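You operate a simulated robot arm through the tools that you are given. There is no shell and no other tool. Be economical: measure what you need, move in short steps, check, and stop when the job is done.

You run a simulated two-armed robot. Do the job below in one go: nothing can be reset, and whatever is moved stays where it is left.

## Task
Pick up the cream wool with one hand, pass it to the other hand and put it on the green rubber sheet. Stack the tin that says "beads" from the sewing table behind the blue machine on top of the tin labelled "tacks". Take the red pad and put it on the top of the turntable. Take the yellow strip and leave it on top of the flat blue box. Shut the sewing table drawer. Put one of the white blocks from the desk top on the top of the white table. Put the crate card labelled "926" from the desk top on the upper middle right shelf of the green rack and the crate card labelled "209" on the care bench top. Put the grey strip on the top of the beige desk away on the orange mat. Put the shock sensor labelled "B" from the top of the beige desk on the top of the mangle board and the shock sensor marked "C" on the blue mat. Any order will do. Set down upright: white block.

Only the result counts: the job must be done as asked and must still hold three seconds after the hand-in. Knocking over, shifting, dropping, spilling or breaking anything else fails it. Flat cloth is picked up by pressing the open fingertips on it (5 to 10 N) and closing them slowly along it; thin cloth reads only 2 to 8 mm in the jaws.

## Robot
Two 6-joint arms with two-finger grippers on one trunk, on a base that drives. Base frame: it is fixed to the floor where the robot stands at the start and does not move with it; the origin is under the middle of the robot, x ahead of it, y to its left, z up; the surface under the hand at the start is at about z = 720. Lengths are in mm, angles in rad, forces in N, time in s.
The left shoulder is at the start at [30, 178, 938], the right one opposite. With the tool pointing down near the work surface each hand reaches from about 500 to 820 mm from the robot's upright axis, wherever it stands, measured 20 degrees to its own side. Places, roughly: blue mat [4000, 500, 800]; care bench top [4300, 2700, 800]; crate card [1500, 2500, 750]; cream wool (5x5x10 cm) [500, 200, 800]; flat blue box (21x15x8 cm) [200, 2500, 900]; green rubber sheet [4100, 2500, 800]; green tin, red tin, yellow tin [500, 0, 750]; grey strip (5x16x3 cm) [5400, 900, 900]; orange mat (15x18 cm) [880, -240, 760]; red pad (6x5x4 cm) [600, 300, 700]; sewing table drawer [1000, -300, 600]; shock sensor [5500, 0, 1000]; top of the mangle board [5000, -4300, 900]; top of the turntable [2400, 2700, 900]; top of the white table [2300, 2600, 900]; upper middle right shelf of the green rack [-1700, 1200, 1000]; white block (7x7x10 cm) [900, 2500, 900]; yellow strip (5x16x3 cm) [900, -200, 800]. Payload 2.54 kg a hand.
The TCP of each hand is the grasp point between the finger pads, 30 mm short of the fingertips. In the tool frame z runs along the fingers and y along their closing line. The gripper opens to 116 mm. The gripper's body begins 95 mm behind the TCP.
Orientation is told as [roll, pitch, yaw] about the base's x, y, z axes, in that order, counted from this pose: with the fingers straight down and closing along the base's y, the tool's x points along the base's -x, its y along +y and its z along -z.

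## Interface
- The arms move only by the tool step_arm. It takes "left_motion", "right_motion" or both (then of equal length, played together; a hand with none holds still); each is a list of rows, each a list of 7 numbers: the finger opening in mm, from 0 to 116, then the shift along the base's x, y, z in units of 50 mm (1.0 is 50 mm), then the turn, a rotation vector about the base's x, y, z in units of 5 degrees (1.0 is 5 degrees). In form: [[fingers, x, y, z, rx, ry, rz], ...]. A call has 1 to 20 rows; each row shifts and turns the commanded pose from where the row before left it. A call with a number of a shift or a turn outside -1 to 1 is refused whole. A row lasts 0.2 s, in which the tool goes at most 50 mm and 0.15 rad; a call with a longer step from one row to the next is refused whole, and so is a gripper value outside its range. A pose out of reach is approached as far as the arm can. The call stops where the force on the tool passes 40 N (or 10 N more than at its start, if that is more) or the arm is blocked; 0.2 s more then pass. The fingers move at their own pace (about 153 mm/s each) and stop on an object; they squeeze with about 25 N. The grip force told is the motor's: it shows also when the fingers shut on nothing. Time passes only in rows, and 0.2 s behind the last, so rows that do not move let the fingers close. It gives the time, the measured TCP pose, the force on the tool (base axes), the opening and the grip force at its end, in the units of the frame above (readings bear some noise), with the torque about the TCP (base axes, N m) and any sound that the robot's microphone picked up.
- Cameras (640 x 400 px; columns grow to the right, rows downward): "scene" is now at [43, -10.8, 1655.5]; the picture's right is [-0.14, -0.99, 0.00], its down [-0.79, 0.12, -0.60] and it looks along [0.60, -0.09, -0.80] (base axes); focal length 292 px, centre (320, 200). "left" rides on the left gripper at [69, 15, -122] in its tool frame; the picture's right is [-0.21, 0.98, 0.00], its down [-0.83, -0.18, -0.53] and it looks along [-0.52, -0.11, 0.85] (tool axes); focal length 251 px, centre (320, 200). "right" rides on the right gripper at [69, -15, -122] in its tool frame; the picture's right is [0.21, 0.98, 0.00], its down [-0.83, 0.18, -0.53] and it looks along [-0.52, 0.11, 0.85] (tool axes); focal length 251 px, centre (320, 200). There is no depth. A picture from a camera that has moved, and an enlarged one, comes with that camera's place and axes in the base frame and with its lens.
- get_image(camera): a new picture of that camera. The clock stands still meanwhile.
- raise_lower(by): slides the trunk up (or, below 0, down) by that many mm; the arms and the scene camera ride with it, the base frame stays. It gives what a move gives, with no picture.
- drive_base(legs): drives the robot by 1 to 6 legs, each [ahead, left, turn to the left] in mm, mm and rad, along the robot's own axes; the way and the turn of a leg run together, so that a leg with both is an arc; at most 1500 mm and 3.142 rad a leg. The arms and the cameras ride along, it lands a little off, and it stops where it bumps. It gives what a move gives.
- pan_tilt(pan, tilt): turns the head with the scene camera to pan (to the left, within 2.496 rad either way) and tilt (down, from -0.506 to 1.204), counted from straight ahead of the robot. It gives what a move gives.
- zoom(camera, box): a new picture of the part [left, top, right, bottom] of that camera's present view, enlarged. The clock stands still meanwhile.
- job_done(): hands the job in; it is judged then, once.

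Work in short steps. Places have to be worked out from the pictures, the camera data and where the tool is seen: move nearer, look again, correct. Check each grasp and each placing, and mend what went wrong. You have 546 turns and 346 pictures in all, those below and enlarged ones among them. Open the grippers and draw the arms clear of the work before you hand the job in, unless the task says otherwise; then end with one line.

The tools are called after ">>>" as a command line: name --argument value ..., lists and objects as JSON in quotes. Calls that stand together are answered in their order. step_arm: Moves the arms, as the interface text tells. Its arguments: {"type":"object","properties":{"left_motion":{"type":"array","items":{"type":"array","items":{"type":"number"}}},"right_motion":{"type":"array","items":{"type":"array","items":{"type":"number"}}}},"required":[]} The other tools are called the same way: raise_lower (by) slides the trunk up or down; drive_base (legs) drives the base; pan_tilt (pan, tilt) turns the head that bears the scene camera; get_image (camera) takes a picture; zoom (camera, box) takes an enlarged picture of a part of a camera's view; job_done () hands the job in.

At the start:

```text
t: 0.0
left_tool_pos: [574.6, 150.0, 978.2]
left_ee_rot: [0.0, 0.0, 0.0]
left_ft_force: [0.2, -0.2, 1.0]
left_moment: [0.0, 0.01, 0.01]
left_opening: 116.0
left_grasp_force: 0.1
right_tool_pos: [498.6, -284.1, 1044.9]
right_ee_rot: [0.001, -0.001, -0.001]
right_ft_force: [-0.4, 1.1, 0.4]
right_moment: [0.01, 0.0, -0.01]
right_opening: 116.2
right_grasp_force: 0.1
trunk travel left (down, up): [-150.0, 390.0]
robot x, y, heading: [-4.5, -1.7, -0.003]
head pan, tilt: [-0.145, 0.925]
```

scene: 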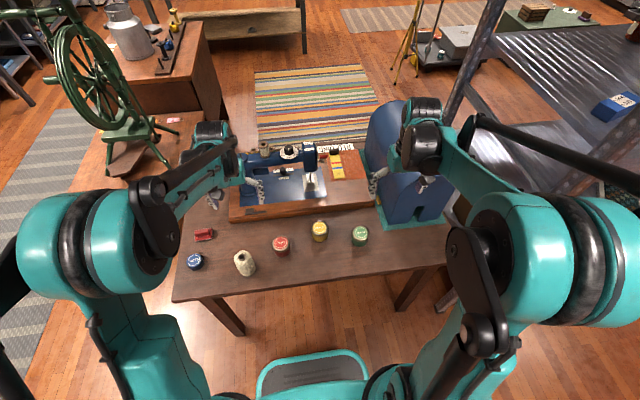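
right: 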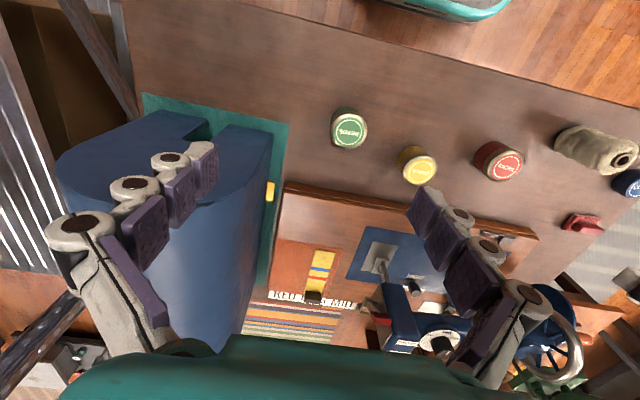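
left: 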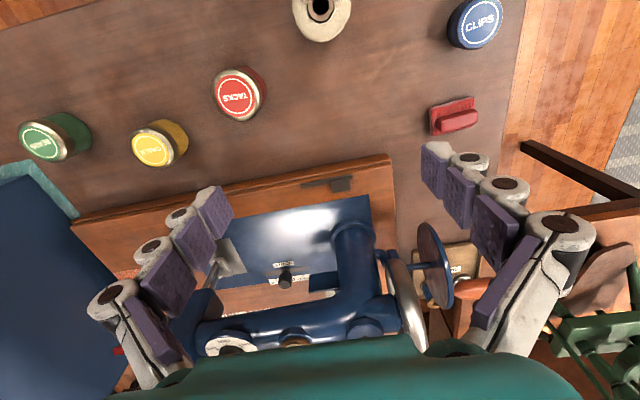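

I'll begin by reading the tin labels in the left and right views.

>>> zoom --camera "left" --box '[0, 40, 280, 215]'

>>> zoom --camera "scene" --box '[160, 120, 480, 320]'

>>> zoom --camera "right" --box '[240, 80, 560, 280]'

```text
2.29 times, centred on (140, 128) of left
camera zoom: at [505.8, 166.6, 1100.1], right [0.21, 0.98, 0.0], down [0.83, -0.18, 0.53], along [0.52, -0.11, -0.85], focal length 575 px, centre (731, 366)
```

zoom: 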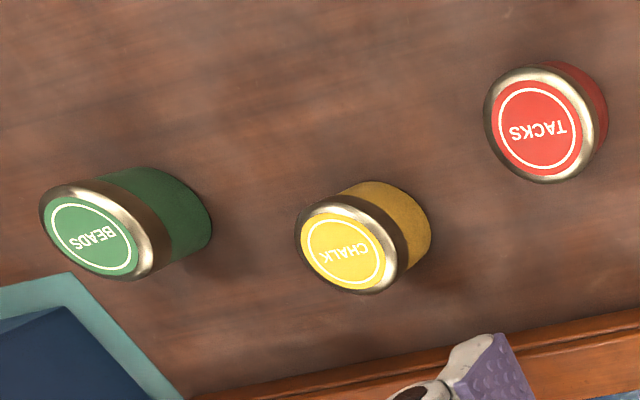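

```text
2.00 times, centred on (320, 220) of scene
camera zoom: at [43.0, -10.8, 1655.5], right [-0.14, -0.99, 0.0], down [-0.79, 0.12, -0.6], along [0.6, -0.09, -0.8], focal length 583 px, centre (320, 160)
```

zoom: 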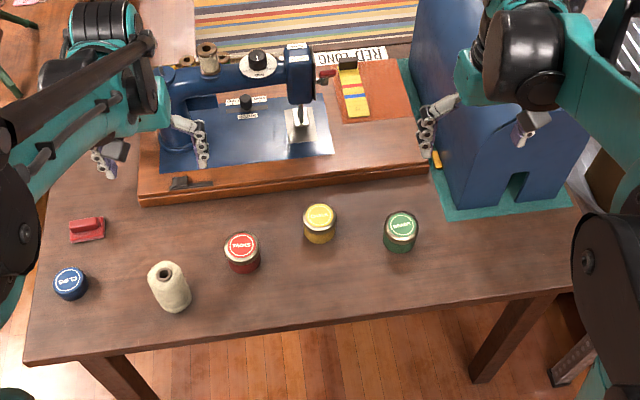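

```text
2.00 times, centred on (400, 180) of right
camera zoom: at [430.1, -299.9, 1167.5], right [-0.21, 0.98, 0.0], down [0.83, 0.18, 0.53], along [0.52, 0.11, -0.85], focal length 503 px, centre (160, 240)
```

zoom: 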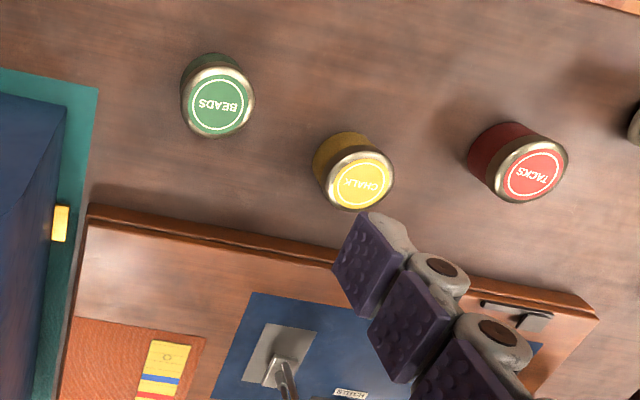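

Beads is the green tin at about (539,-229), tacks the red one at about (543,52), both with tops at z≈769. I bring the right hand above the green tin and move the left hand aside.

>>> step_arm --right_motion '[[116, 0.2, 0.28, -0.6, 0, 0, 0], [116, 0.2, 0.28, -0.6, 0, 0, 0], [116, 0.2, 0.28, -0.6, 0, 0, 0], [116, 0.2, 0.28, -0.6, 0, 0, 0]]' --left_motion '[[116, 0, 0.8, 0, 0, 0, 0], [116, 0, 0.8, 0, 0, 0, 0], [116, 0, 0.8, 0, 0, 0, 0], [116, 0, 0.8, 0, 0, 0, 0]]'

>>> get_image --camera "right"

>>> get_image --camera "left"

```text
t: 1.0
left_tool_pos: [577.5, 312.0, 977.4]
left_ee_rot: [-0.001, 0.001, -0.002]
left_ft_force: [0.4, -0.5, -0.2]
left_moment: [-0.02, 0.0, 0.03]
left_opening: 115.9
left_grasp_force: 0.1
right_tool_pos: [538.8, -226.1, 924.3]
right_ee_rot: [0.0, 0.0, 0.0]
right_ft_force: [0.4, 0.4, 0.1]
right_moment: [0.01, 0.0, 0.01]
right_opening: 115.8
right_grasp_force: 0.0
trunk travel left (down, up): [-150.0, 390.0]
robot x, y, heading: [-0.2, -0.8, 0.001]
head pan, tilt: [-0.145, 0.925]
```

```text
339 pictures are left
camera right: at [470.5, -242.4, 1047.6], right [-0.21, 0.98, 0.0], down [0.83, 0.18, 0.53], along [0.52, 0.11, -0.85], focal length 251 px, centre (320, 200)
```

right: 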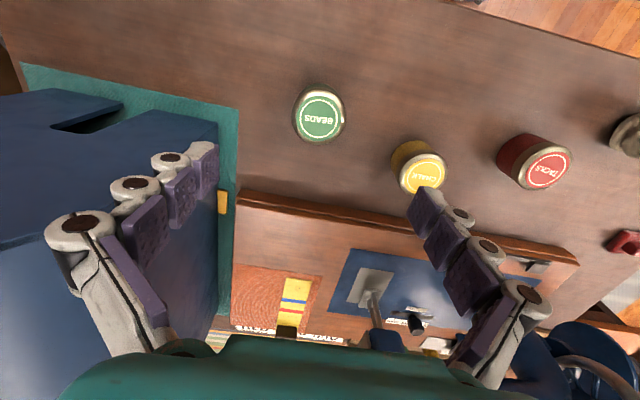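

```text
338 pictures are left
camera left: at [507.1, 328.0, 1100.6], right [0.22, 0.98, 0.0], down [0.83, -0.18, 0.53], along [0.52, -0.12, -0.85], focal length 251 px, centre (320, 200)
```

left: 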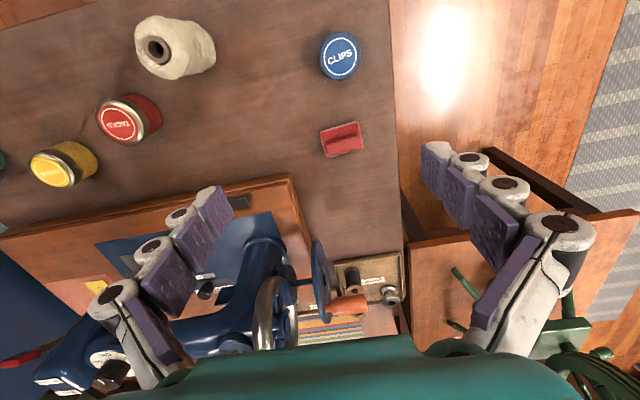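

The green tin lies almost straight beneath the right TCP. Descending to grasp it.

>>> step_arm --right_motion '[[116, -0.02, -0.06, -0.83, 0, 0, 0], [116, 0, 0, -0.83, 0, 0, 0], [116, 0, 0, -0.83, 0, 0, 0], [116, 0, 0, -0.83, 0, 0, 0], [60, 0, 0, 0, 0, 0, 0], [40, 0, 0, 0, 0, 0, 0], [40, 0, 0, 0, 0, 0, 0]]'

```text
t: 2.6
left_tool_pos: [575.4, 312.1, 978.6]
left_ee_rot: [-0.002, 0.0, -0.002]
left_ft_force: [-0.5, 0.6, -0.1]
left_moment: [0.01, 0.0, -0.02]
left_opening: 116.0
left_grasp_force: 0.1
right_tool_pos: [537.0, -231.1, 758.4]
right_ee_rot: [-0.001, 0.001, 0.0]
right_ft_force: [-1.2, 0.1, -0.1]
right_moment: [-0.02, -0.03, -0.02]
right_opening: 58.7
right_grasp_force: 25.0
trunk travel left (down, up): [-150.0, 390.0]
robot x, y, heading: [2.8, 0.4, -0.0]
head pan, tilt: [-0.145, 0.925]
```

Tin held (58.7 mm). Lifting and carrying it over to just above the red tin for a check.

>>> step_arm --right_motion '[[40, 0, 0, 0.8, 0, 0, 0], [40, 0, 0, 0.8, 0, 0, 0], [40, 0, 0, 0.8, 0, 0, 0], [40, 0.02, 0.94, 0, 0, 0, 0], [40, 0.02, 0.94, 0, 0, 0, 0], [40, 0.02, 0.94, 0, 0, 0, 0], [40, 0.02, 0.94, 0, 0, 0, 0], [40, 0.02, 0.94, 0, 0, 0, 0], [40, 0, 0.94, 0, 0, 0, 0], [40, 0, 0, 0, 0, 0, 0]]'

>>> get_image --camera "right"

>>> get_image --camera "left"

>>> zoom --camera "scene" --box '[160, 120, 480, 320]'

```text
t: 4.8
left_tool_pos: [576.3, 310.4, 979.0]
left_ee_rot: [0.001, 0.0, 0.0]
left_ft_force: [0.2, 0.3, 0.0]
left_moment: [-0.01, 0.03, -0.01]
left_opening: 115.9
left_grasp_force: 0.2
right_tool_pos: [542.7, 52.7, 878.9]
right_ee_rot: [-0.001, -0.002, 0.0]
right_ft_force: [0.5, -0.2, 0.3]
right_moment: [0.0, 0.01, 0.0]
right_opening: 40.1
right_grasp_force: 0.0
trunk travel left (down, up): [-150.0, 390.0]
robot x, y, heading: [2.2, -4.3, 0.004]
head pan, tilt: [-0.145, 0.925]
```

```text
337 pictures are left
camera right: at [473.6, 36.3, 1002.3], right [-0.21, 0.98, 0.0], down [0.83, 0.18, 0.53], along [0.52, 0.11, -0.85], focal length 251 px, centre (320, 200)
```

right: 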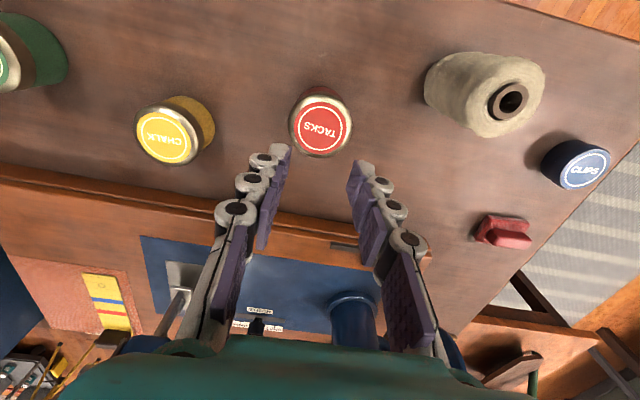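

```text
336 pictures are left
camera left: at [506.1, 326.6, 1101.4], right [0.21, 0.98, 0.0], down [0.83, -0.18, 0.53], along [0.52, -0.11, -0.85], focal length 251 px, centre (320, 200)
```

left: 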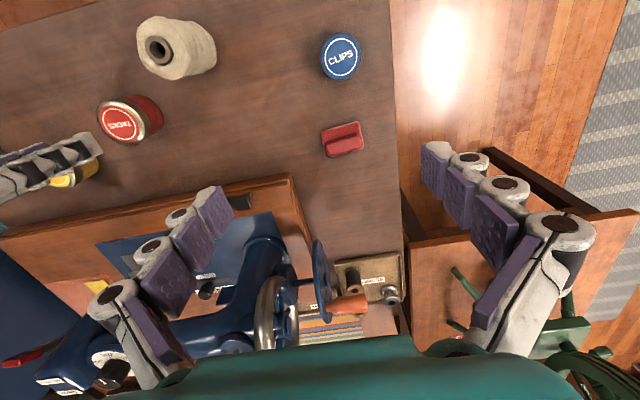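

```text
2.00 times, centred on (320, 220) of scene
camera zoom: at [43.1, -11.5, 1655.5], right [-0.14, -0.99, 0.0], down [-0.79, 0.12, -0.6], along [0.6, -0.09, -0.8], focal length 583 px, centre (320, 160)
```

zoom: 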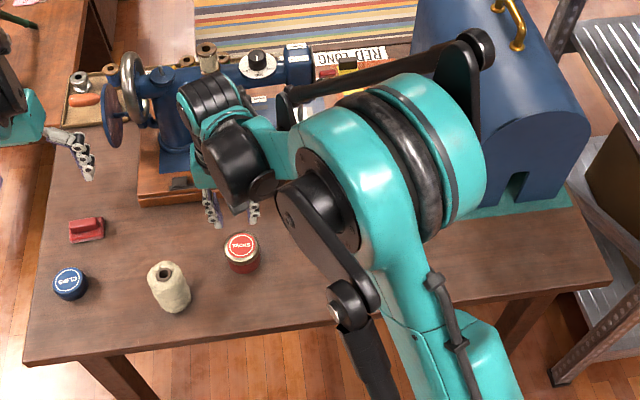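

The tin slipped out during the fast lift and stayed behind. I go back above it and look.

>>> step_arm --right_motion '[[116, 0, -0.94, 0, 0, 0, 0], [116, 0, -0.94, 0, 0, 0, 0], [116, 0, -0.94, 0, 0, 0, 0], [116, 0, -0.94, 0, 0, 0, 0], [116, 0, -0.94, 0, 0, 0, 0], [116, -0.1, -0.94, 0, 0, 0, 0], [116, 0, 0, 0, 0, 0, 0]]'

>>> get_image --camera "right"

```text
t: 6.4
left_tool_pos: [576.4, 311.2, 977.3]
left_ee_rot: [0.0, 0.0, 0.0]
left_ft_force: [0.2, -0.1, 0.2]
left_moment: [-0.02, 0.01, -0.02]
left_opening: 115.9
left_grasp_force: 0.0
right_tool_pos: [537.4, -230.6, 878.1]
right_ee_rot: [-0.001, 0.0, 0.0]
right_ft_force: [-0.2, 0.5, -0.4]
right_moment: [-0.03, -0.06, -0.03]
right_opening: 116.1
right_grasp_force: 0.1
trunk travel left (down, up): [-150.0, 390.0]
robot x, y, heading: [-1.2, 0.6, -0.003]
head pan, tilt: [-0.145, 0.925]
```

```text
334 pictures are left
camera right: at [469.1, -246.6, 1001.9], right [-0.22, 0.98, 0.0], down [0.83, 0.18, 0.53], along [0.52, 0.11, -0.85], focal length 251 px, centre (320, 200)
```

right: 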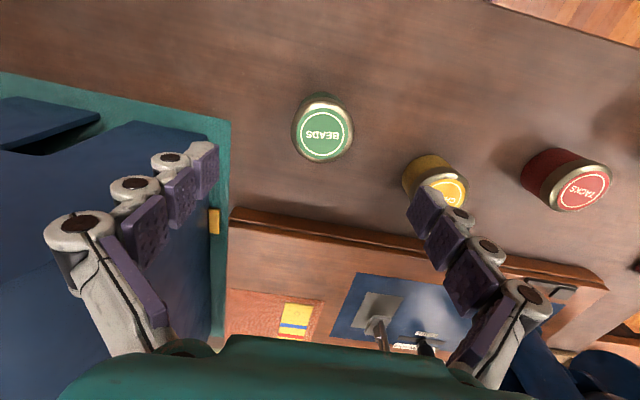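

Tin still upright in place. Descending a bit deeper and closing firmly, then a slow test lift.

>>> step_arm --right_motion '[[116, 0, 0, -0.8, 0, 0, 0], [116, 0, 0, -0.8, 0, 0, 0], [116, 0, 0, -0.8, 0, 0, 0], [30, 0, 0, -0.1, 0, 0, 0], [0, 0, 0, 0, 0, 0, 0], [0, 0, 0, 0, 0, 0, 0], [0, 0, 0, 0, 0, 0, 0], [0, 0, 0, 0.1, 0, 0, 0], [0, 0, 0, 0.2, 0, 0, 0], [0, 0, 0, 0.2, 0, 0, 0]]'

```text
t: 8.6
left_tool_pos: [575.2, 311.3, 978.7]
left_ee_rot: [0.0, 0.0, 0.0]
left_ft_force: [0.2, 0.4, -0.5]
left_moment: [0.01, -0.01, 0.02]
left_opening: 116.0
left_grasp_force: 0.1
right_tool_pos: [538.4, -230.8, 778.6]
right_ee_rot: [0.0, -0.001, 0.0]
right_ft_force: [0.3, -0.4, -1.5]
right_moment: [0.0, -0.01, 0.03]
right_opening: 58.5
right_grasp_force: 24.8
trunk travel left (down, up): [-150.0, 390.0]
robot x, y, heading: [-1.7, 1.5, 0.0]
head pan, tilt: [-0.145, 0.925]
```

Held now (about 1.5 N weight). Raising gently and carrying over more slowly.

>>> step_arm --right_motion '[[0, 0, 0, 0.4, 0, 0, 0], [0, 0, 0, 0.5, 0, 0, 0], [0, 0, 0, 0.5, 0, 0, 0], [0, 0, 0, 0.3, 0, 0, 0], [0, 0.01, 0.3, 0, 0, 0, 0], [0, 0.01, 0.5, 0, 0, 0, 0], [0, 0.01, 0.6, 0, 0, 0, 0], [0, 0.01, 0.6, 0, 0, 0, 0], [0, 0.01, 0.6, 0, 0, 0, 0], [0, 0.01, 0.6, 0, 0, 0, 0], [0, 0.01, 0.6, 0, 0, 0, 0], [0, 0.01, 0.6, 0, 0, 0, 0], [0, 0, 0.6, 0, 0, 0, 0], [0, 0, 0.4, 0, 0, 0, 0], [0, 0, 0.26, 0, 0, 0, 0]]'

>>> get_image --camera "right"

>>> zoom --camera "left" --box '[0, 40, 280, 215]'

```text
t: 11.8
left_tool_pos: [575.7, 312.6, 979.0]
left_ee_rot: [0.0, 0.002, -0.001]
left_ft_force: [0.3, -0.2, -0.4]
left_moment: [-0.02, 0.01, 0.03]
left_opening: 115.9
left_grasp_force: 0.0
right_tool_pos: [542.7, 52.5, 863.8]
right_ee_rot: [0.0, 0.0, 0.0]
right_ft_force: [-0.4, -0.3, -1.2]
right_moment: [-0.01, 0.03, 0.0]
right_opening: 58.5
right_grasp_force: 24.6
trunk travel left (down, up): [-150.0, 390.0]
robot x, y, heading: [0.5, 1.0, 0.001]
head pan, tilt: [-0.145, 0.925]
```

```text
333 pictures are left
camera right: at [473.2, 36.5, 986.5], right [-0.21, 0.98, 0.0], down [0.83, 0.18, 0.53], along [0.52, 0.11, -0.85], focal length 251 px, centre (320, 200)
```

right: 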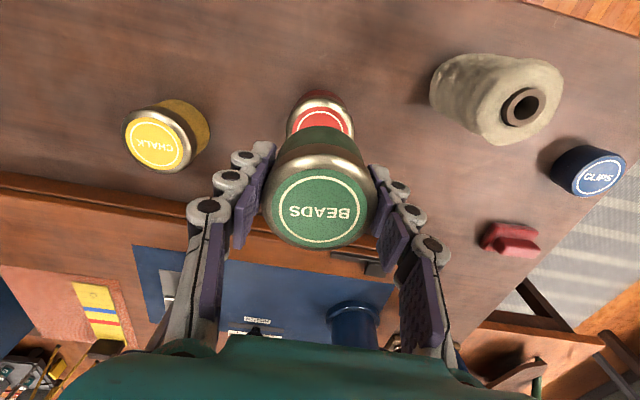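

```text
2.29 times, centred on (140, 128) of left
camera zoom: at [506.2, 327.5, 1101.0], right [0.21, 0.98, 0.0], down [0.83, -0.18, 0.53], along [0.52, -0.11, -0.85], focal length 575 px, centre (731, 366)
```

zoom: 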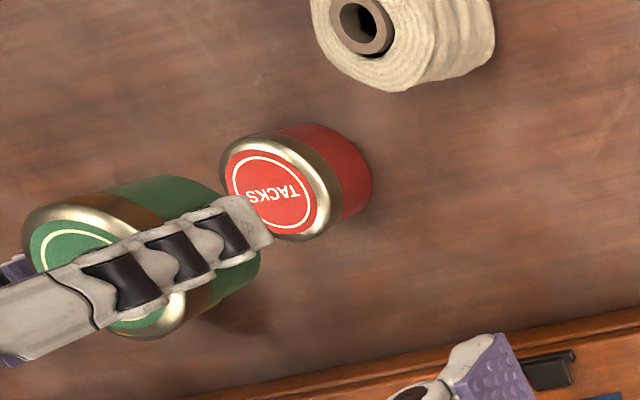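

The red lid centre works out at (539,52.6), so I shift x by -4 and lower toward contact (expected TCP z ≈ 803).

>>> step_arm --right_motion '[[0, -0.08, 0, -0.4, 0, 0, 0], [0, 0, 0, -0.4, 0, 0, 0], [0, 0, 0, -0.2, 0, 0, 0], [0, 0, 0, -0.1, 0, 0, 0], [0, 0, 0, -0.05, 0, 0, 0], [0, 0, 0, 0, 0, 0, 0]]'

>>> zoom --camera "left" --box '[0, 40, 280, 215]'

```text
t: 13.2
left_tool_pos: [575.5, 312.0, 979.5]
left_ee_rot: [0.001, -0.001, -0.001]
left_ft_force: [0.0, -0.3, 0.4]
left_moment: [-0.04, -0.02, 0.0]
left_opening: 116.1
left_grasp_force: 0.1
right_tool_pos: [537.8, 52.3, 805.8]
right_ee_rot: [0.0, -0.001, 0.0]
right_ft_force: [1.3, -0.4, 4.6]
right_moment: [0.09, -0.07, -0.02]
right_opening: 58.4
right_grasp_force: 24.6
trunk travel left (down, up): [-150.0, 390.0]
robot x, y, heading: [0.8, 3.4, -0.001]
head pan, tilt: [-0.145, 0.925]
```

```text
2.29 times, centred on (140, 128) of left
camera zoom: at [506.0, 327.2, 1101.3], right [0.21, 0.98, 0.0], down [0.83, -0.18, 0.53], along [0.52, -0.11, -0.85], focal length 575 px, centre (731, 366)
```

zoom: 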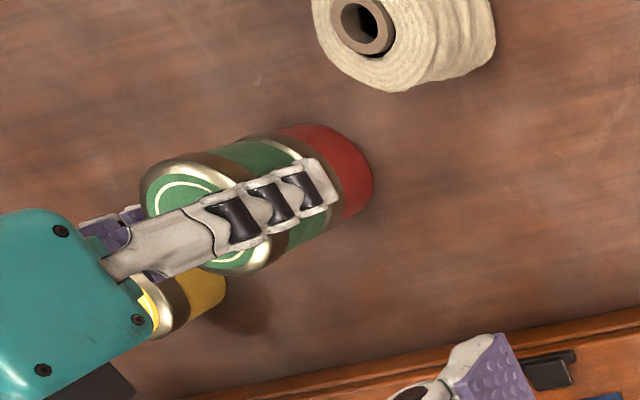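

Contact felt (4.6 N), stack looks aligned. Releasing and rising.

>>> step_arm --right_motion '[[60, 0, 0, 0, 0, 0, 0], [75, 0, 0, 0, 0, 0, 0], [90, 0, 0, 0, 0, 0, 0], [90, 0, 0, 0.5, 0, 0, 0], [90, 0, 0, 0.8, 0, 0, 0], [90, 0, 0, 0.8, 0, 0, 0], [90, 0, 0, 0.8, 0, 0, 0]]'

>>> get_image --camera "right"

>>> get_image --camera "left"

```text
t: 14.8
left_tool_pos: [574.9, 311.6, 977.6]
left_ee_rot: [0.001, -0.001, 0.001]
left_ft_force: [1.0, -0.3, 0.4]
left_moment: [0.01, -0.02, 0.02]
left_opening: 116.1
left_grasp_force: 0.1
right_tool_pos: [536.9, 52.0, 952.0]
right_ee_rot: [0.0, 0.0, -0.001]
right_ft_force: [0.3, 0.0, 1.0]
right_moment: [0.01, 0.0, -0.03]
right_opening: 89.7
right_grasp_force: 0.0
trunk travel left (down, up): [-150.0, 390.0]
robot x, y, heading: [-2.0, -1.2, 0.002]
head pan, tilt: [-0.145, 0.925]
```

```text
330 pictures are left
camera right: at [468.8, 36.2, 1075.3], right [-0.21, 0.98, 0.0], down [0.83, 0.18, 0.53], along [0.52, 0.11, -0.85], focal length 251 px, centre (320, 200)
```

right: 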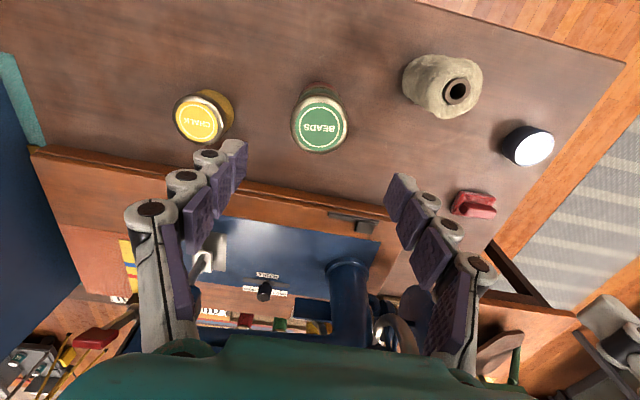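

```text
329 pictures are left
camera left: at [505.5, 327.1, 1101.5], right [0.21, 0.98, 0.0], down [0.83, -0.18, 0.53], along [0.52, -0.11, -0.85], focal length 251 px, centre (320, 200)
```

left: 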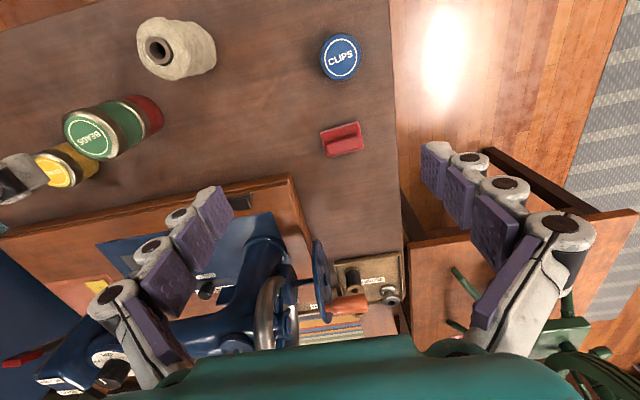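

Stack done. Now the wool handover: left will tilt 45° inward and grip the lower half (closing along x), right will take the upper part from above. First both hands yaw to close along x.

>>> step_arm --left_motion '[[116, -0.08, -0.03, 0, 0, 0, -1], [116, -0.08, -0.03, 0, 0, 0, -1], [116, -0.08, -0.03, 0, 0, 0, -1], [116, -0.08, -0.03, 0, 0, 0, -1], [116, -0.08, -0.03, 0, 0, 0, -1], [116, -0.08, -0.03, 0, 0, 0, -1], [116, -0.08, -0.03, 0, 0, 0, -1], [116, -0.08, -0.03, 0, 0, 0, -1], [116, -0.08, -0.03, 0, 0, 0, -1], [116, -0.08, -0.03, 0, 0, 0, -1], [116, -0.08, -0.03, 0, 0, 0, -1], [116, -0.08, -0.03, 0, 0, 0, -1], [116, -0.08, -0.03, 0, 0, 0, -1], [116, -0.08, -0.03, 0, 0, 0, -1], [116, -0.08, -0.03, 0, 0, 0, -1], [116, -0.08, -0.03, 0, 0, 0, -1], [116, -0.08, -0.03, 0, 0, 0, -1], [116, -0.08, -0.03, 0, 0, 0, -1]]' --right_motion '[[116, -0.05, -0.25, 0.05, 0, 0, 1], [116, -0.05, -0.25, 0.05, 0, 0, 1], [116, -0.05, -0.25, 0.05, 0, 0, 1], [116, -0.05, -0.25, 0.05, 0, 0, 1], [116, -0.05, -0.25, 0.05, 0, 0, 1], [116, -0.05, -0.25, 0.05, 0, 0, 1], [116, -0.05, -0.25, 0.05, 0, 0, 1], [116, -0.05, -0.25, 0.05, 0, 0, 1], [116, -0.05, -0.25, 0.05, 0, 0, 1], [116, -0.05, -0.25, 0.05, 0, 0, 1], [116, -0.05, -0.25, 0.05, 0, 0, 1], [116, -0.05, -0.25, 0.05, 0, 0, 1], [116, -0.05, -0.25, 0.05, 0, 0, 1], [116, -0.05, -0.25, 0.05, 0, 0, 1], [116, -0.05, -0.25, 0.05, 0, 0, 1], [116, -0.05, -0.25, 0.05, 0, 0, 1], [116, -0.05, -0.25, 0.05, 0, 0, 1], [116, -0.05, -0.25, 0.05, 0, 0, 1]]'

```text
t: 18.6
left_tool_pos: [503.8, 283.1, 976.2]
left_ee_rot: [0.0, 0.001, -1.573]
left_ft_force: [0.0, -0.1, -0.1]
left_moment: [0.03, -0.05, 0.02]
left_opening: 116.0
left_grasp_force: 0.0
right_tool_pos: [492.5, -173.1, 995.8]
right_ee_rot: [-0.001, 0.001, 1.573]
right_ft_force: [0.5, 0.4, -0.3]
right_moment: [-0.02, 0.0, 0.01]
right_opening: 116.2
right_grasp_force: 0.0
trunk travel left (down, up): [-150.0, 390.0]
robot x, y, heading: [-2.5, 1.0, -0.001]
head pan, tilt: [-0.145, 0.925]
```

Both yaws fine. Now tilt the left 45° toward -y while moving to the stand-off point along the slanted approach.

>>> step_arm --left_motion '[[116, -0.053, -0.013, -0.25, -1, 0, 0], [116, -0.053, -0.013, -0.25, -1, 0, 0], [116, -0.053, -0.013, -0.25, -1, 0, 0], [116, -0.053, -0.013, -0.25, -1, 0, 0], [116, -0.053, -0.013, -0.25, -1, 0, 0], [116, -0.053, -0.013, -0.25, -1, 0, 0], [116, -0.053, -0.013, -0.25, -1, 0, 0], [116, -0.053, -0.013, -0.25, -1, 0, 0], [116, -0.053, -0.013, -0.25, -1, 0, 0], [116, 0, 0, 0, 0, 0, 0]]'

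>>> get_image --camera "left"

>>> get_image --camera "scene"

```text
t: 20.8
left_tool_pos: [479.5, 277.7, 864.3]
left_ee_rot: [0.001, -0.789, -1.57]
left_ft_force: [1.0, 0.3, -0.3]
left_moment: [0.03, -0.01, 0.01]
left_opening: 115.9
left_grasp_force: 0.1
right_tool_pos: [492.5, -173.8, 996.1]
right_ee_rot: [0.0, 0.0, 1.57]
right_ft_force: [0.2, -0.4, 0.5]
right_moment: [0.01, 0.0, -0.01]
right_opening: 115.9
right_grasp_force: 0.1
trunk travel left (down, up): [-150.0, 390.0]
robot x, y, heading: [0.7, -0.1, 0.002]
head pan, tilt: [-0.145, 0.925]
```

```text
328 pictures are left
camera left: at [494.4, 413.0, 902.6], right [0.98, -0.15, 0.15], down [-0.18, -0.21, 0.96], along [-0.11, -0.97, -0.23], focal length 251 px, centre (320, 200)
```

left: 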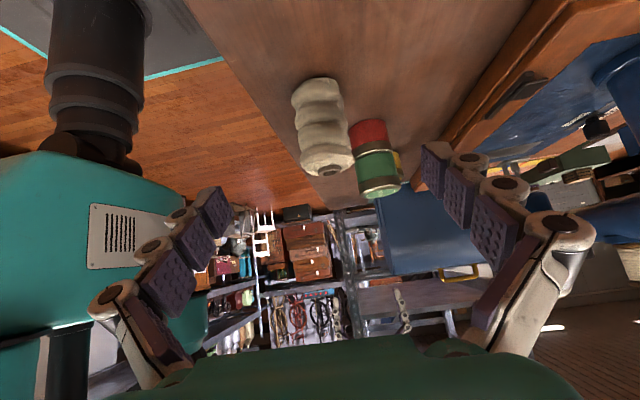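

```text
327 pictures are left
camera scene: at [42.7, -11.2, 1655.5], right [-0.14, -0.99, 0.0], down [-0.79, 0.12, -0.6], along [0.6, -0.09, -0.8], focal length 292 px, centre (320, 200)
```

scene: 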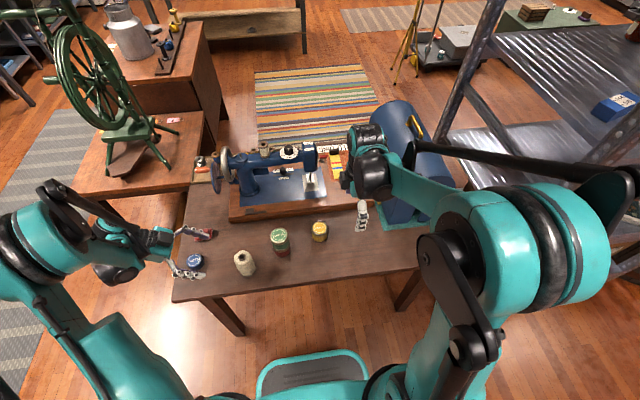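

The wool is centred on the left hand's approach line. Advancing along the slant and closing on it.

>>> step_arm --left_motion '[[116, 0, -0.53, -0.53, 0, 0, 0], [116, 0, -0.53, -0.53, 0, 0, 0], [116, 0, -0.53, -0.53, 0, 0, 0], [116, 0, -0.5, -0.5, 0, 0, 0], [80, 0, 0, 0, 0, 0, 0], [50, 0, 0, 0, 0, 0, 0], [0, 0, 0, 0, 0, 0, 0], [0, 0, 0, 0, 0, 0, 0], [0, 0, 0, 0, 0, 0, 0]]'

```text
t: 22.8
left_tool_pos: [490.5, 177.4, 766.4]
left_ee_rot: [0.0, -0.786, -1.571]
left_ft_force: [0.5, 0.2, 0.7]
left_moment: [-0.02, 0.0, 0.0]
left_opening: 42.3
left_grasp_force: 24.8
left hand out of reach, approached as far as the arm can: row 4
right_tool_pos: [492.5, -173.1, 995.8]
right_ee_rot: [0.0, -0.001, 1.573]
right_ft_force: [-0.1, 0.6, -0.5]
right_moment: [0.01, -0.03, 0.02]
right_opening: 116.2
right_grasp_force: 0.0
trunk travel left (down, up): [-150.0, 390.0]
robot x, y, heading: [-0.9, -1.1, -0.0]
head pan, tilt: [-0.145, 0.925]
```

Gripped at 42 mm, a little off because of reach. Lifting gently and moving ahead and up to the handover place.

>>> step_arm --left_motion '[[0, 0, 0, 0.1, 0, 0, 0], [0, 0, 0, 0.2, 0, 0, 0], [0, 0.05, 0, 0.4, 0, 0, 0], [0, 0.1, 0, 0.5, 0, 0, 0], [0, 0.1, 0, 0.5, 0, 0, 0], [0, 0.1, 0, 0.5, 0, 0, 0], [0, 0.1, 0, 0.5, 0, 0, 0], [0, 0.1, 0, 0.5, 0, 0, 0], [0, 0.1, -0.2, 0.4, 0, 0, 0], [0, 0.1, -0.3, 0, 0, 0, 0], [0, 0.05, -0.2, 0, 0, 0, 0], [0, 0, 0, 0, 0, 0, 0]]'

>>> get_image --camera "left"

>>> get_image --camera "right"

```text
t: 25.4
left_tool_pos: [531.3, 142.9, 945.7]
left_ee_rot: [0.0, -0.785, -1.571]
left_ft_force: [-0.1, -0.4, -0.3]
left_moment: [-0.03, 0.0, 0.01]
left_opening: 42.3
left_grasp_force: 24.6
right_tool_pos: [492.5, -172.6, 996.2]
right_ee_rot: [-0.001, 0.0, 1.57]
right_ft_force: [-0.6, 0.2, 0.2]
right_moment: [0.01, -0.02, 0.02]
right_opening: 116.2
right_grasp_force: 0.1
trunk travel left (down, up): [-150.0, 390.0]
robot x, y, heading: [1.1, 0.6, 0.003]
head pan, tilt: [-0.145, 0.925]
```

```text
326 pictures are left
camera left: at [546.2, 277.6, 984.5], right [0.98, -0.15, 0.15], down [-0.18, -0.21, 0.96], along [-0.11, -0.97, -0.23], focal length 251 px, centre (320, 200)
```

left: 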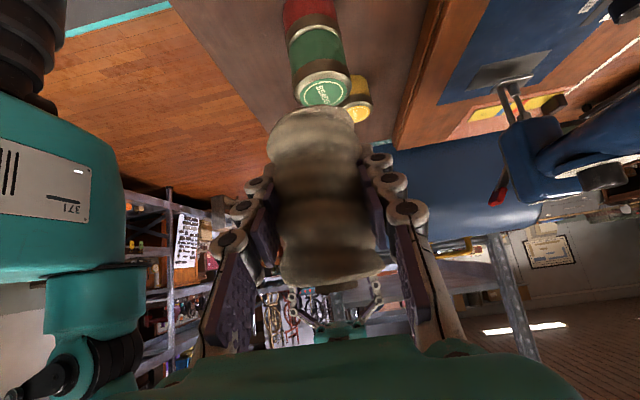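

```text
325 pictures are left
camera right: at [507.9, -242.6, 1119.3], right [-0.98, -0.21, 0.0], down [-0.18, 0.83, 0.53], along [-0.11, 0.52, -0.85], focal length 251 px, centre (320, 200)
```

right: 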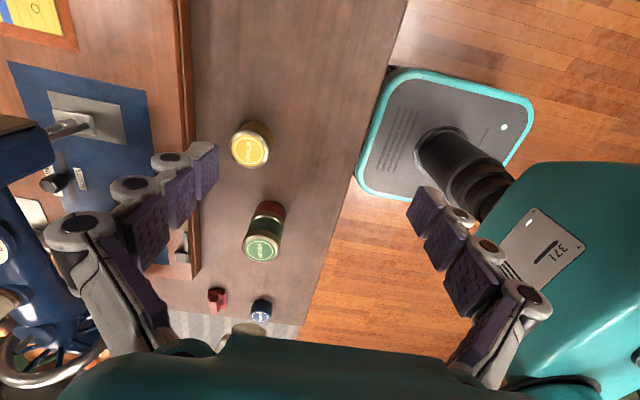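

Wool held at mid-height. Better plan: the right closes along y (left fingers are on the ±x sides), so the fingers don't clash. I yaw the right back and bring both to the meeting place, right above.

>>> step_arm --left_motion '[[0, 0, -0.09, 0, 0, 0, 0], [0, 0, -0.09, 0, 0, 0, 0], [0, 0, -0.09, 0, 0, 0, 0], [0, 0, -0.09, 0, 0, 0, 0], [0, 0, -0.09, 0, 0, 0, 0], [0, 0, -0.09, 0, 0, 0, 0], [0, 0, -0.09, 0, 0, 0, 0], [0, 0, -0.09, 0, 0, 0, 0], [0, 0, -0.09, 0, 0, 0, 0], [0, 0, -0.09, 0, 0, 0, 0], [0, 0, -0.09, 0, 0, 0, 0], [0, 0, -0.09, 0, 0, 0, 0], [0, 0, -0.09, 0, 0, 0, 0], [0, 0, -0.09, 0, 0, 0, 0], [0, 0, -0.09, 0, 0, 0, 0], [0, 0, -0.09, 0, 0, 0, 0], [0, 0, -0.09, 0, 0, 0, 0], [0, 0, -0.09, 0, 0, 0, 0]]' --right_motion '[[80, 0.043, 0.262, 0.2, 0, 0, -1], [80, 0.043, 0.262, 0.2, 0, 0, -1], [80, 0.043, 0.262, 0.2, 0, 0, -1], [80, 0.043, 0.262, 0.2, 0, 0, -1], [80, 0.043, 0.262, 0.2, 0, 0, -1], [80, 0.043, 0.262, 0.2, 0, 0, -1], [80, 0.043, 0.262, 0.2, 0, 0, -1], [80, 0.043, 0.262, 0.2, 0, 0, -1], [80, 0.043, 0.262, 0.1, 0, 0, -1], [80, 0.043, 0.262, 0.1, 0, 0, -1], [80, 0.043, 0.262, 0.1, 0, 0, -1], [80, 0.043, 0.262, 0, 0, 0, -1], [80, 0.043, 0.262, 0, 0, 0, -1], [80, 0.043, 0.262, 0, 0, 0, -1], [80, 0.043, 0.262, 0, 0, 0, -1], [80, 0.043, 0.262, 0, 0, 0, -1], [80, 0.043, 0.262, 0, 0, 0, -1], [80, 0.043, 0.262, 0, 0, 0, -1]]'

>>> get_image --camera "right"

>>> get_image --camera "scene"

```text
t: 29.2
left_tool_pos: [530.3, 60.5, 945.2]
left_ee_rot: [0.0, -0.785, -1.571]
left_ft_force: [-0.5, 0.3, 0.4]
left_moment: [-0.04, 0.0, 0.04]
left_opening: 41.9
left_grasp_force: 24.6
right_tool_pos: [532.0, 64.1, 1089.7]
right_ee_rot: [0.001, -0.001, -0.002]
right_ft_force: [0.0, -0.1, -0.5]
right_moment: [-0.03, -0.02, 0.0]
right_opening: 80.1
right_grasp_force: 0.0
trunk travel left (down, up): [-150.0, 390.0]
robot x, y, heading: [0.7, -1.9, -0.002]
head pan, tilt: [-0.145, 0.925]
```

```text
324 pictures are left
camera right: at [462.3, 48.0, 1213.8], right [-0.21, 0.98, 0.0], down [0.83, 0.18, 0.53], along [0.52, 0.11, -0.85], focal length 251 px, centre (320, 200)
```

right: 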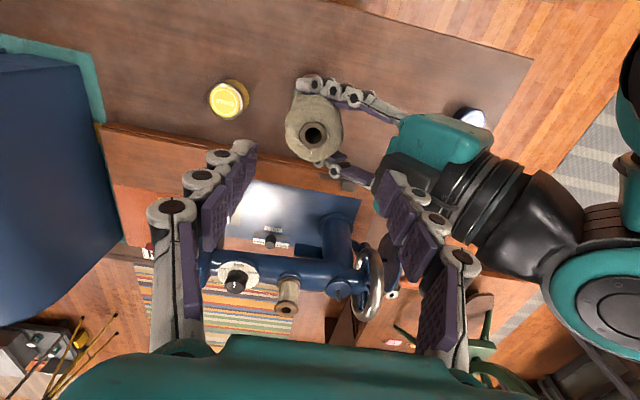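

```text
323 pictures are left
camera scene: at [43.3, -10.3, 1655.5], right [-0.14, -0.99, 0.0], down [-0.79, 0.11, -0.6], along [0.59, -0.09, -0.8], focal length 292 px, centre (320, 200)
```

scene: 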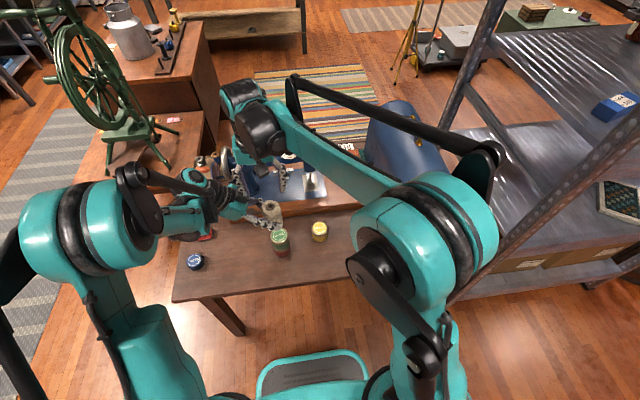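

Wool top centre about (532,57). I shift the right -6 mm in y, narrow to 70 and descend most of the way.

>>> step_arm --right_motion '[[70, -0.02, -0.13, 0, 0, 0, 0], [70, 0, 0, -0.5, 0, 0, 0], [70, 0, 0, -0.5, 0, 0, 0], [70, 0, 0, -0.5, 0, 0, 0], [70, 0, 0, 0, 0, 0, 0]]'

>>> get_image --camera "right"

>>> get_image --camera "left"

```text
t: 30.6
left_tool_pos: [531.2, 63.5, 945.1]
left_ee_rot: [-0.003, -0.783, -1.567]
left_ft_force: [1.7, 5.5, -8.2]
left_moment: [-0.85, 0.14, -0.02]
left_opening: 42.0
left_grasp_force: 24.9
right_tool_pos: [530.8, 53.9, 1016.1]
right_ee_rot: [-0.002, 0.0, -0.003]
right_ft_force: [-1.8, -5.8, 6.9]
right_moment: [0.58, -0.02, 0.07]
right_opening: 76.7
right_grasp_force: 0.1
trunk travel left (down, up): [-150.0, 390.0]
robot x, y, heading: [2.2, 1.9, 0.004]
head pan, tilt: [-0.145, 0.925]
stopped in row 5 (left hand): the force on the tool passed its limit at 41 N (the readings are from after the stop); the commanded pose is now the measured one
```

```text
322 pictures are left
camera right: at [461.6, 38.8, 1139.8], right [-0.21, 0.98, 0.0], down [0.83, 0.18, 0.53], along [0.52, 0.11, -0.85], focal length 251 px, centre (320, 200)
```

right: 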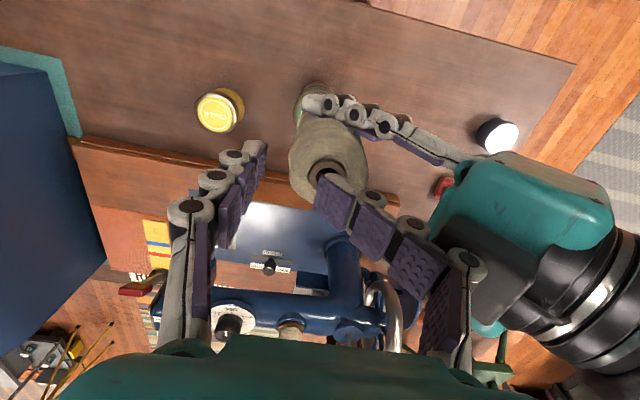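

```text
321 pictures are left
camera left: at [545.6, 198.6, 983.5], right [0.98, -0.15, 0.15], down [-0.18, -0.21, 0.96], along [-0.11, -0.97, -0.23], focal length 251 px, centre (320, 200)
```

left: 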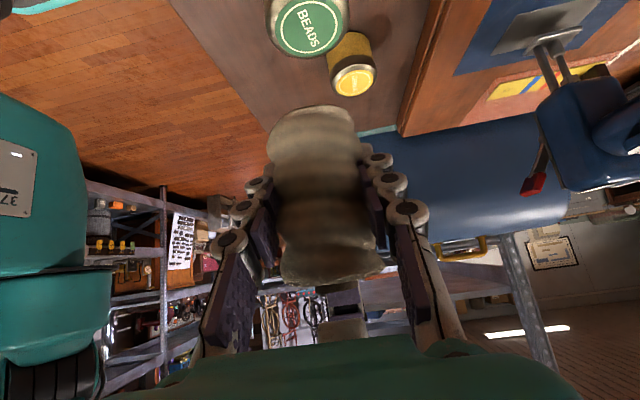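

The right finger touched the left gripper's body. I'll back off and instead approach mirrored: right tilted 45° from the -y side, closing along x on the wool's upper part.

>>> step_arm --right_motion '[[80, 0, 0, 0.5, 0, 0, 0], [80, 0, 0, 0.6, 0, 0, 0], [80, 0, -0.2, 0.6, 0, 0, 0], [80, 0, -0.3, 0, 0, 0, 0], [80, 0, -0.4, 0, 0, 0, 0], [80, 0, -0.5, 0, 0, 0, 0], [80, 0, -0.5, 0, 0, 0, 0]]'

>>> step_arm --right_motion '[[90, 0, 0, 0, 0, 0, 1], [90, 0, 0, 0, 0, 0, 1], [90, 0, 0, 0, 0, 0, 1], [90, 0, 0, 0, 0, 0, 1], [90, 0, 0, 0, 0, 0, 1], [90, 0, 0, 0, 0, 0, 1], [90, 0, 0, 0, 0, 0, 1], [90, 0, 0, 0, 0, 0, 1], [90, 0, 0, 0, 0, 0, 1], [90, 0, 0, 0, 0, 0, 1], [90, 0, 0, 0, 0, 0, 1], [90, 0, 0, 0, 0, 0, 1], [90, 0, 0, 0, 0, 0, 1], [90, 0, 0, 0, 0, 0, 1], [90, 0, 0, 0, 0, 0, 1], [90, 0, 0, 0, 0, 0, 1], [90, 0, 0, 0, 0, 0, 1], [90, 0, 0, 0, 0, 0, 1]]'

>>> step_arm --right_motion '[[90, 0, 0, -0.05, 1, 0, 0], [90, 0, 0, -0.05, 1, 0, 0], [90, 0, 0, -0.05, 1, 0, 0], [90, 0, 0, -0.05, 1, 0, 0], [90, 0, 0, -0.05, 1, 0, 0], [90, 0, 0, -0.05, 1, 0, 0], [90, 0, 0, -0.05, 1, 0, 0], [90, 0, 0, -0.05, 1, 0, 0], [90, 0, 0, 0, 1, 0, 0], [90, 0, 0, 0, 0, 0, 0]]'

>>> get_image --camera "right"

>>> get_image --camera "left"

```text
t: 32.2
left_tool_pos: [530.2, 62.8, 945.5]
left_ee_rot: [0.001, -0.781, -1.566]
left_ft_force: [0.4, -1.8, -1.0]
left_moment: [0.02, 0.01, 0.0]
left_opening: 42.2
left_grasp_force: 24.9
right_tool_pos: [530.4, -40.5, 1102.1]
right_ee_rot: [-0.002, 0.0, -0.003]
right_ft_force: [-0.9, -0.6, -0.3]
right_moment: [0.0, 0.02, 0.0]
right_opening: 80.0
right_grasp_force: 0.0
trunk travel left (down, up): [-150.0, 390.0]
robot x, y, heading: [3.7, -1.2, -0.003]
head pan, tilt: [-0.145, 0.925]
```

```text
t: 36.0
left_tool_pos: [531.0, 62.6, 946.3]
left_ee_rot: [0.0, -0.783, -1.569]
left_ft_force: [-0.5, 0.1, -0.6]
left_moment: [-0.02, 0.02, 0.03]
left_opening: 42.3
left_grasp_force: 24.9
right_tool_pos: [530.9, -40.3, 1099.9]
right_ee_rot: [-0.002, -0.001, 1.571]
right_ft_force: [-0.5, -0.2, -0.2]
right_moment: [-0.01, 0.01, 0.0]
right_opening: 90.0
right_grasp_force: 0.0
trunk travel left (down, up): [-150.0, 390.0]
robot x, y, heading: [-1.0, 0.8, -0.001]
head pan, tilt: [-0.145, 0.925]
```

```text
t: 38.2
left_tool_pos: [530.1, 63.3, 944.6]
left_ee_rot: [0.001, -0.783, -1.569]
left_ft_force: [-0.1, 0.5, -0.5]
left_moment: [0.01, 0.0, -0.02]
left_opening: 42.2
left_grasp_force: 25.4
right_tool_pos: [528.8, -38.4, 1080.9]
right_ee_rot: [0.001, -0.786, 1.568]
right_ft_force: [0.2, 0.2, -0.3]
right_moment: [0.0, -0.02, -0.04]
right_opening: 90.1
right_grasp_force: 0.1
trunk travel left (down, up): [-150.0, 390.0]
robot x, y, heading: [1.0, 1.9, 0.004]
head pan, tilt: [-0.145, 0.925]
```

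```text
320 pictures are left
camera right: at [545.2, -175.9, 1120.1], right [-0.98, -0.15, -0.15], down [-0.18, 0.21, 0.96], along [-0.11, 0.97, -0.23], focal length 251 px, centre (320, 200)
```

right: 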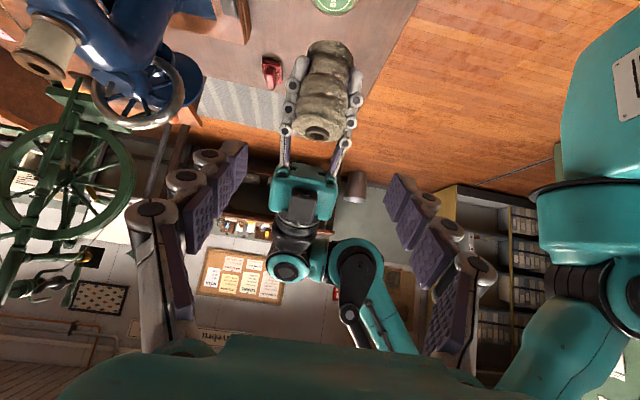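

```text
319 pictures are left
camera left: at [545.3, 198.2, 983.8], right [0.98, -0.15, 0.15], down [-0.18, -0.21, 0.96], along [-0.11, -0.97, -0.23], focal length 251 px, centre (320, 200)
```

left: 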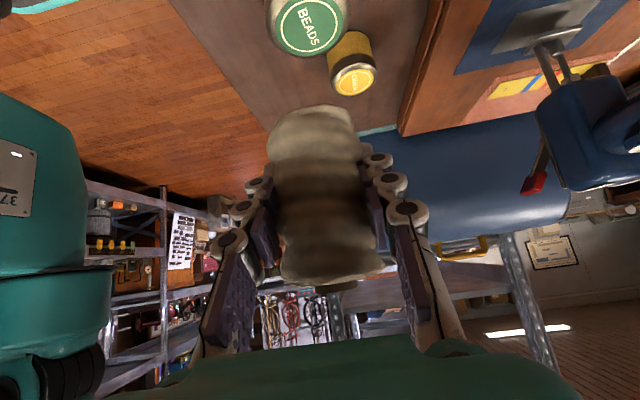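

Geometry checks: wool top centre projects where expected. Advancing along the slant to grip the upper part.

>>> step_arm --right_motion '[[90, 0.03, 0, -0.16, 0, 0, 0], [90, 0, 0.5, -0.5, 0, 0, 0], [90, 0, 0.5, -0.5, 0, 0, 0], [90, 0, 0.4, -0.4, 0, 0, 0], [90, 0, 0.2, -0.2, 0, 0, 0], [90, 0, 0, 0, 0, 0, 0]]'

>>> get_image --camera "right"

>>> get_image --camera "left"

```text
t: 39.6
left_tool_pos: [531.3, 61.7, 945.7]
left_ee_rot: [-0.001, -0.781, -1.569]
left_ft_force: [0.3, -0.1, -0.4]
left_moment: [-0.02, -0.02, -0.03]
left_opening: 42.2
left_grasp_force: 25.2
right_tool_pos: [532.5, 41.2, 992.4]
right_ee_rot: [0.001, -0.786, 1.569]
right_ft_force: [0.6, 0.6, 0.5]
right_moment: [0.03, 0.01, -0.01]
right_opening: 89.9
right_grasp_force: 0.1
trunk travel left (down, up): [-150.0, 390.0]
robot x, y, heading: [0.7, -0.2, -0.0]
head pan, tilt: [-0.145, 0.925]
```

```text
318 pictures are left
camera right: at [546.8, -95.2, 1031.5], right [-0.98, -0.15, -0.15], down [-0.18, 0.21, 0.96], along [-0.11, 0.97, -0.23], focal length 251 px, centre (320, 200)
```

right: 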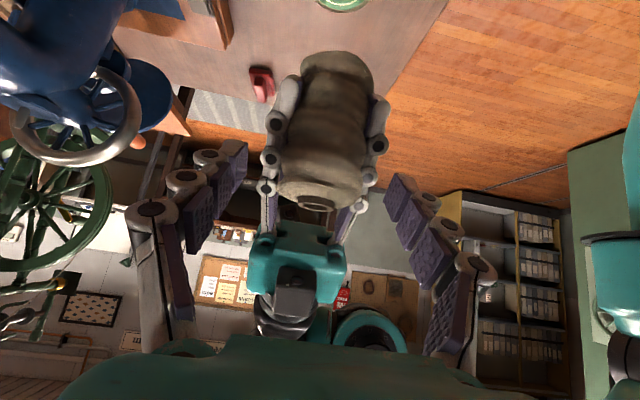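

```text
317 pictures are left
camera left: at [545.3, 198.0, 983.8], right [0.98, -0.15, 0.15], down [-0.18, -0.21, 0.96], along [-0.11, -0.97, -0.23], focal length 251 px, centre (320, 200)
```

left: 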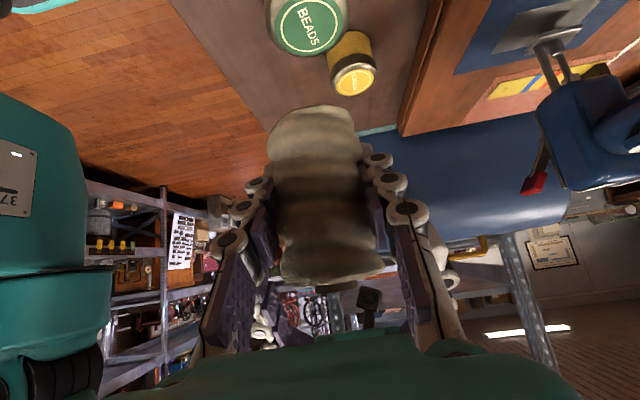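

No clash. Nudging in slightly and closing the right hand on the wool.

>>> step_arm --right_motion '[[90, 0, 0.06, -0.06, 0, 0, 0], [70, 0, 0, 0, 0, 0, 0], [55, 0, 0, 0, 0, 0, 0], [40, 0, 0, 0, 0, 0, 0], [0, 0, 0, 0, 0, 0, 0], [0, 0, 0, 0, 0, 0, 0]]'

>>> get_image --camera "right"

```text
t: 41.0
left_tool_pos: [530.2, 62.4, 945.4]
left_ee_rot: [0.0, -0.781, -1.568]
left_ft_force: [8.5, 2.0, -3.1]
left_moment: [-0.01, 0.06, 0.03]
left_opening: 42.2
left_grasp_force: 25.5
right_tool_pos: [532.0, 44.1, 989.6]
right_ee_rot: [0.004, -0.786, 1.567]
right_ft_force: [-8.4, -1.0, 2.1]
right_moment: [-0.02, 0.29, 0.14]
right_opening: 42.5
right_grasp_force: 24.8
trunk travel left (down, up): [-150.0, 390.0]
robot x, y, heading: [0.1, 1.9, 0.005]
head pan, tilt: [-0.145, 0.925]
```

```text
316 pictures are left
camera right: at [546.5, -92.4, 1028.9], right [-0.98, -0.15, -0.15], down [-0.18, 0.21, 0.96], along [-0.11, 0.97, -0.23], focal length 251 px, centre (320, 200)
```

right: 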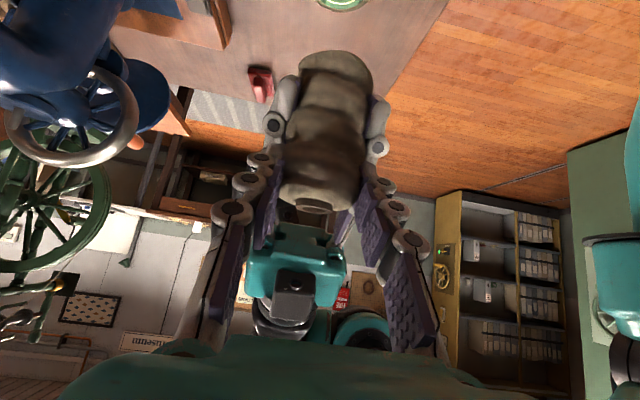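

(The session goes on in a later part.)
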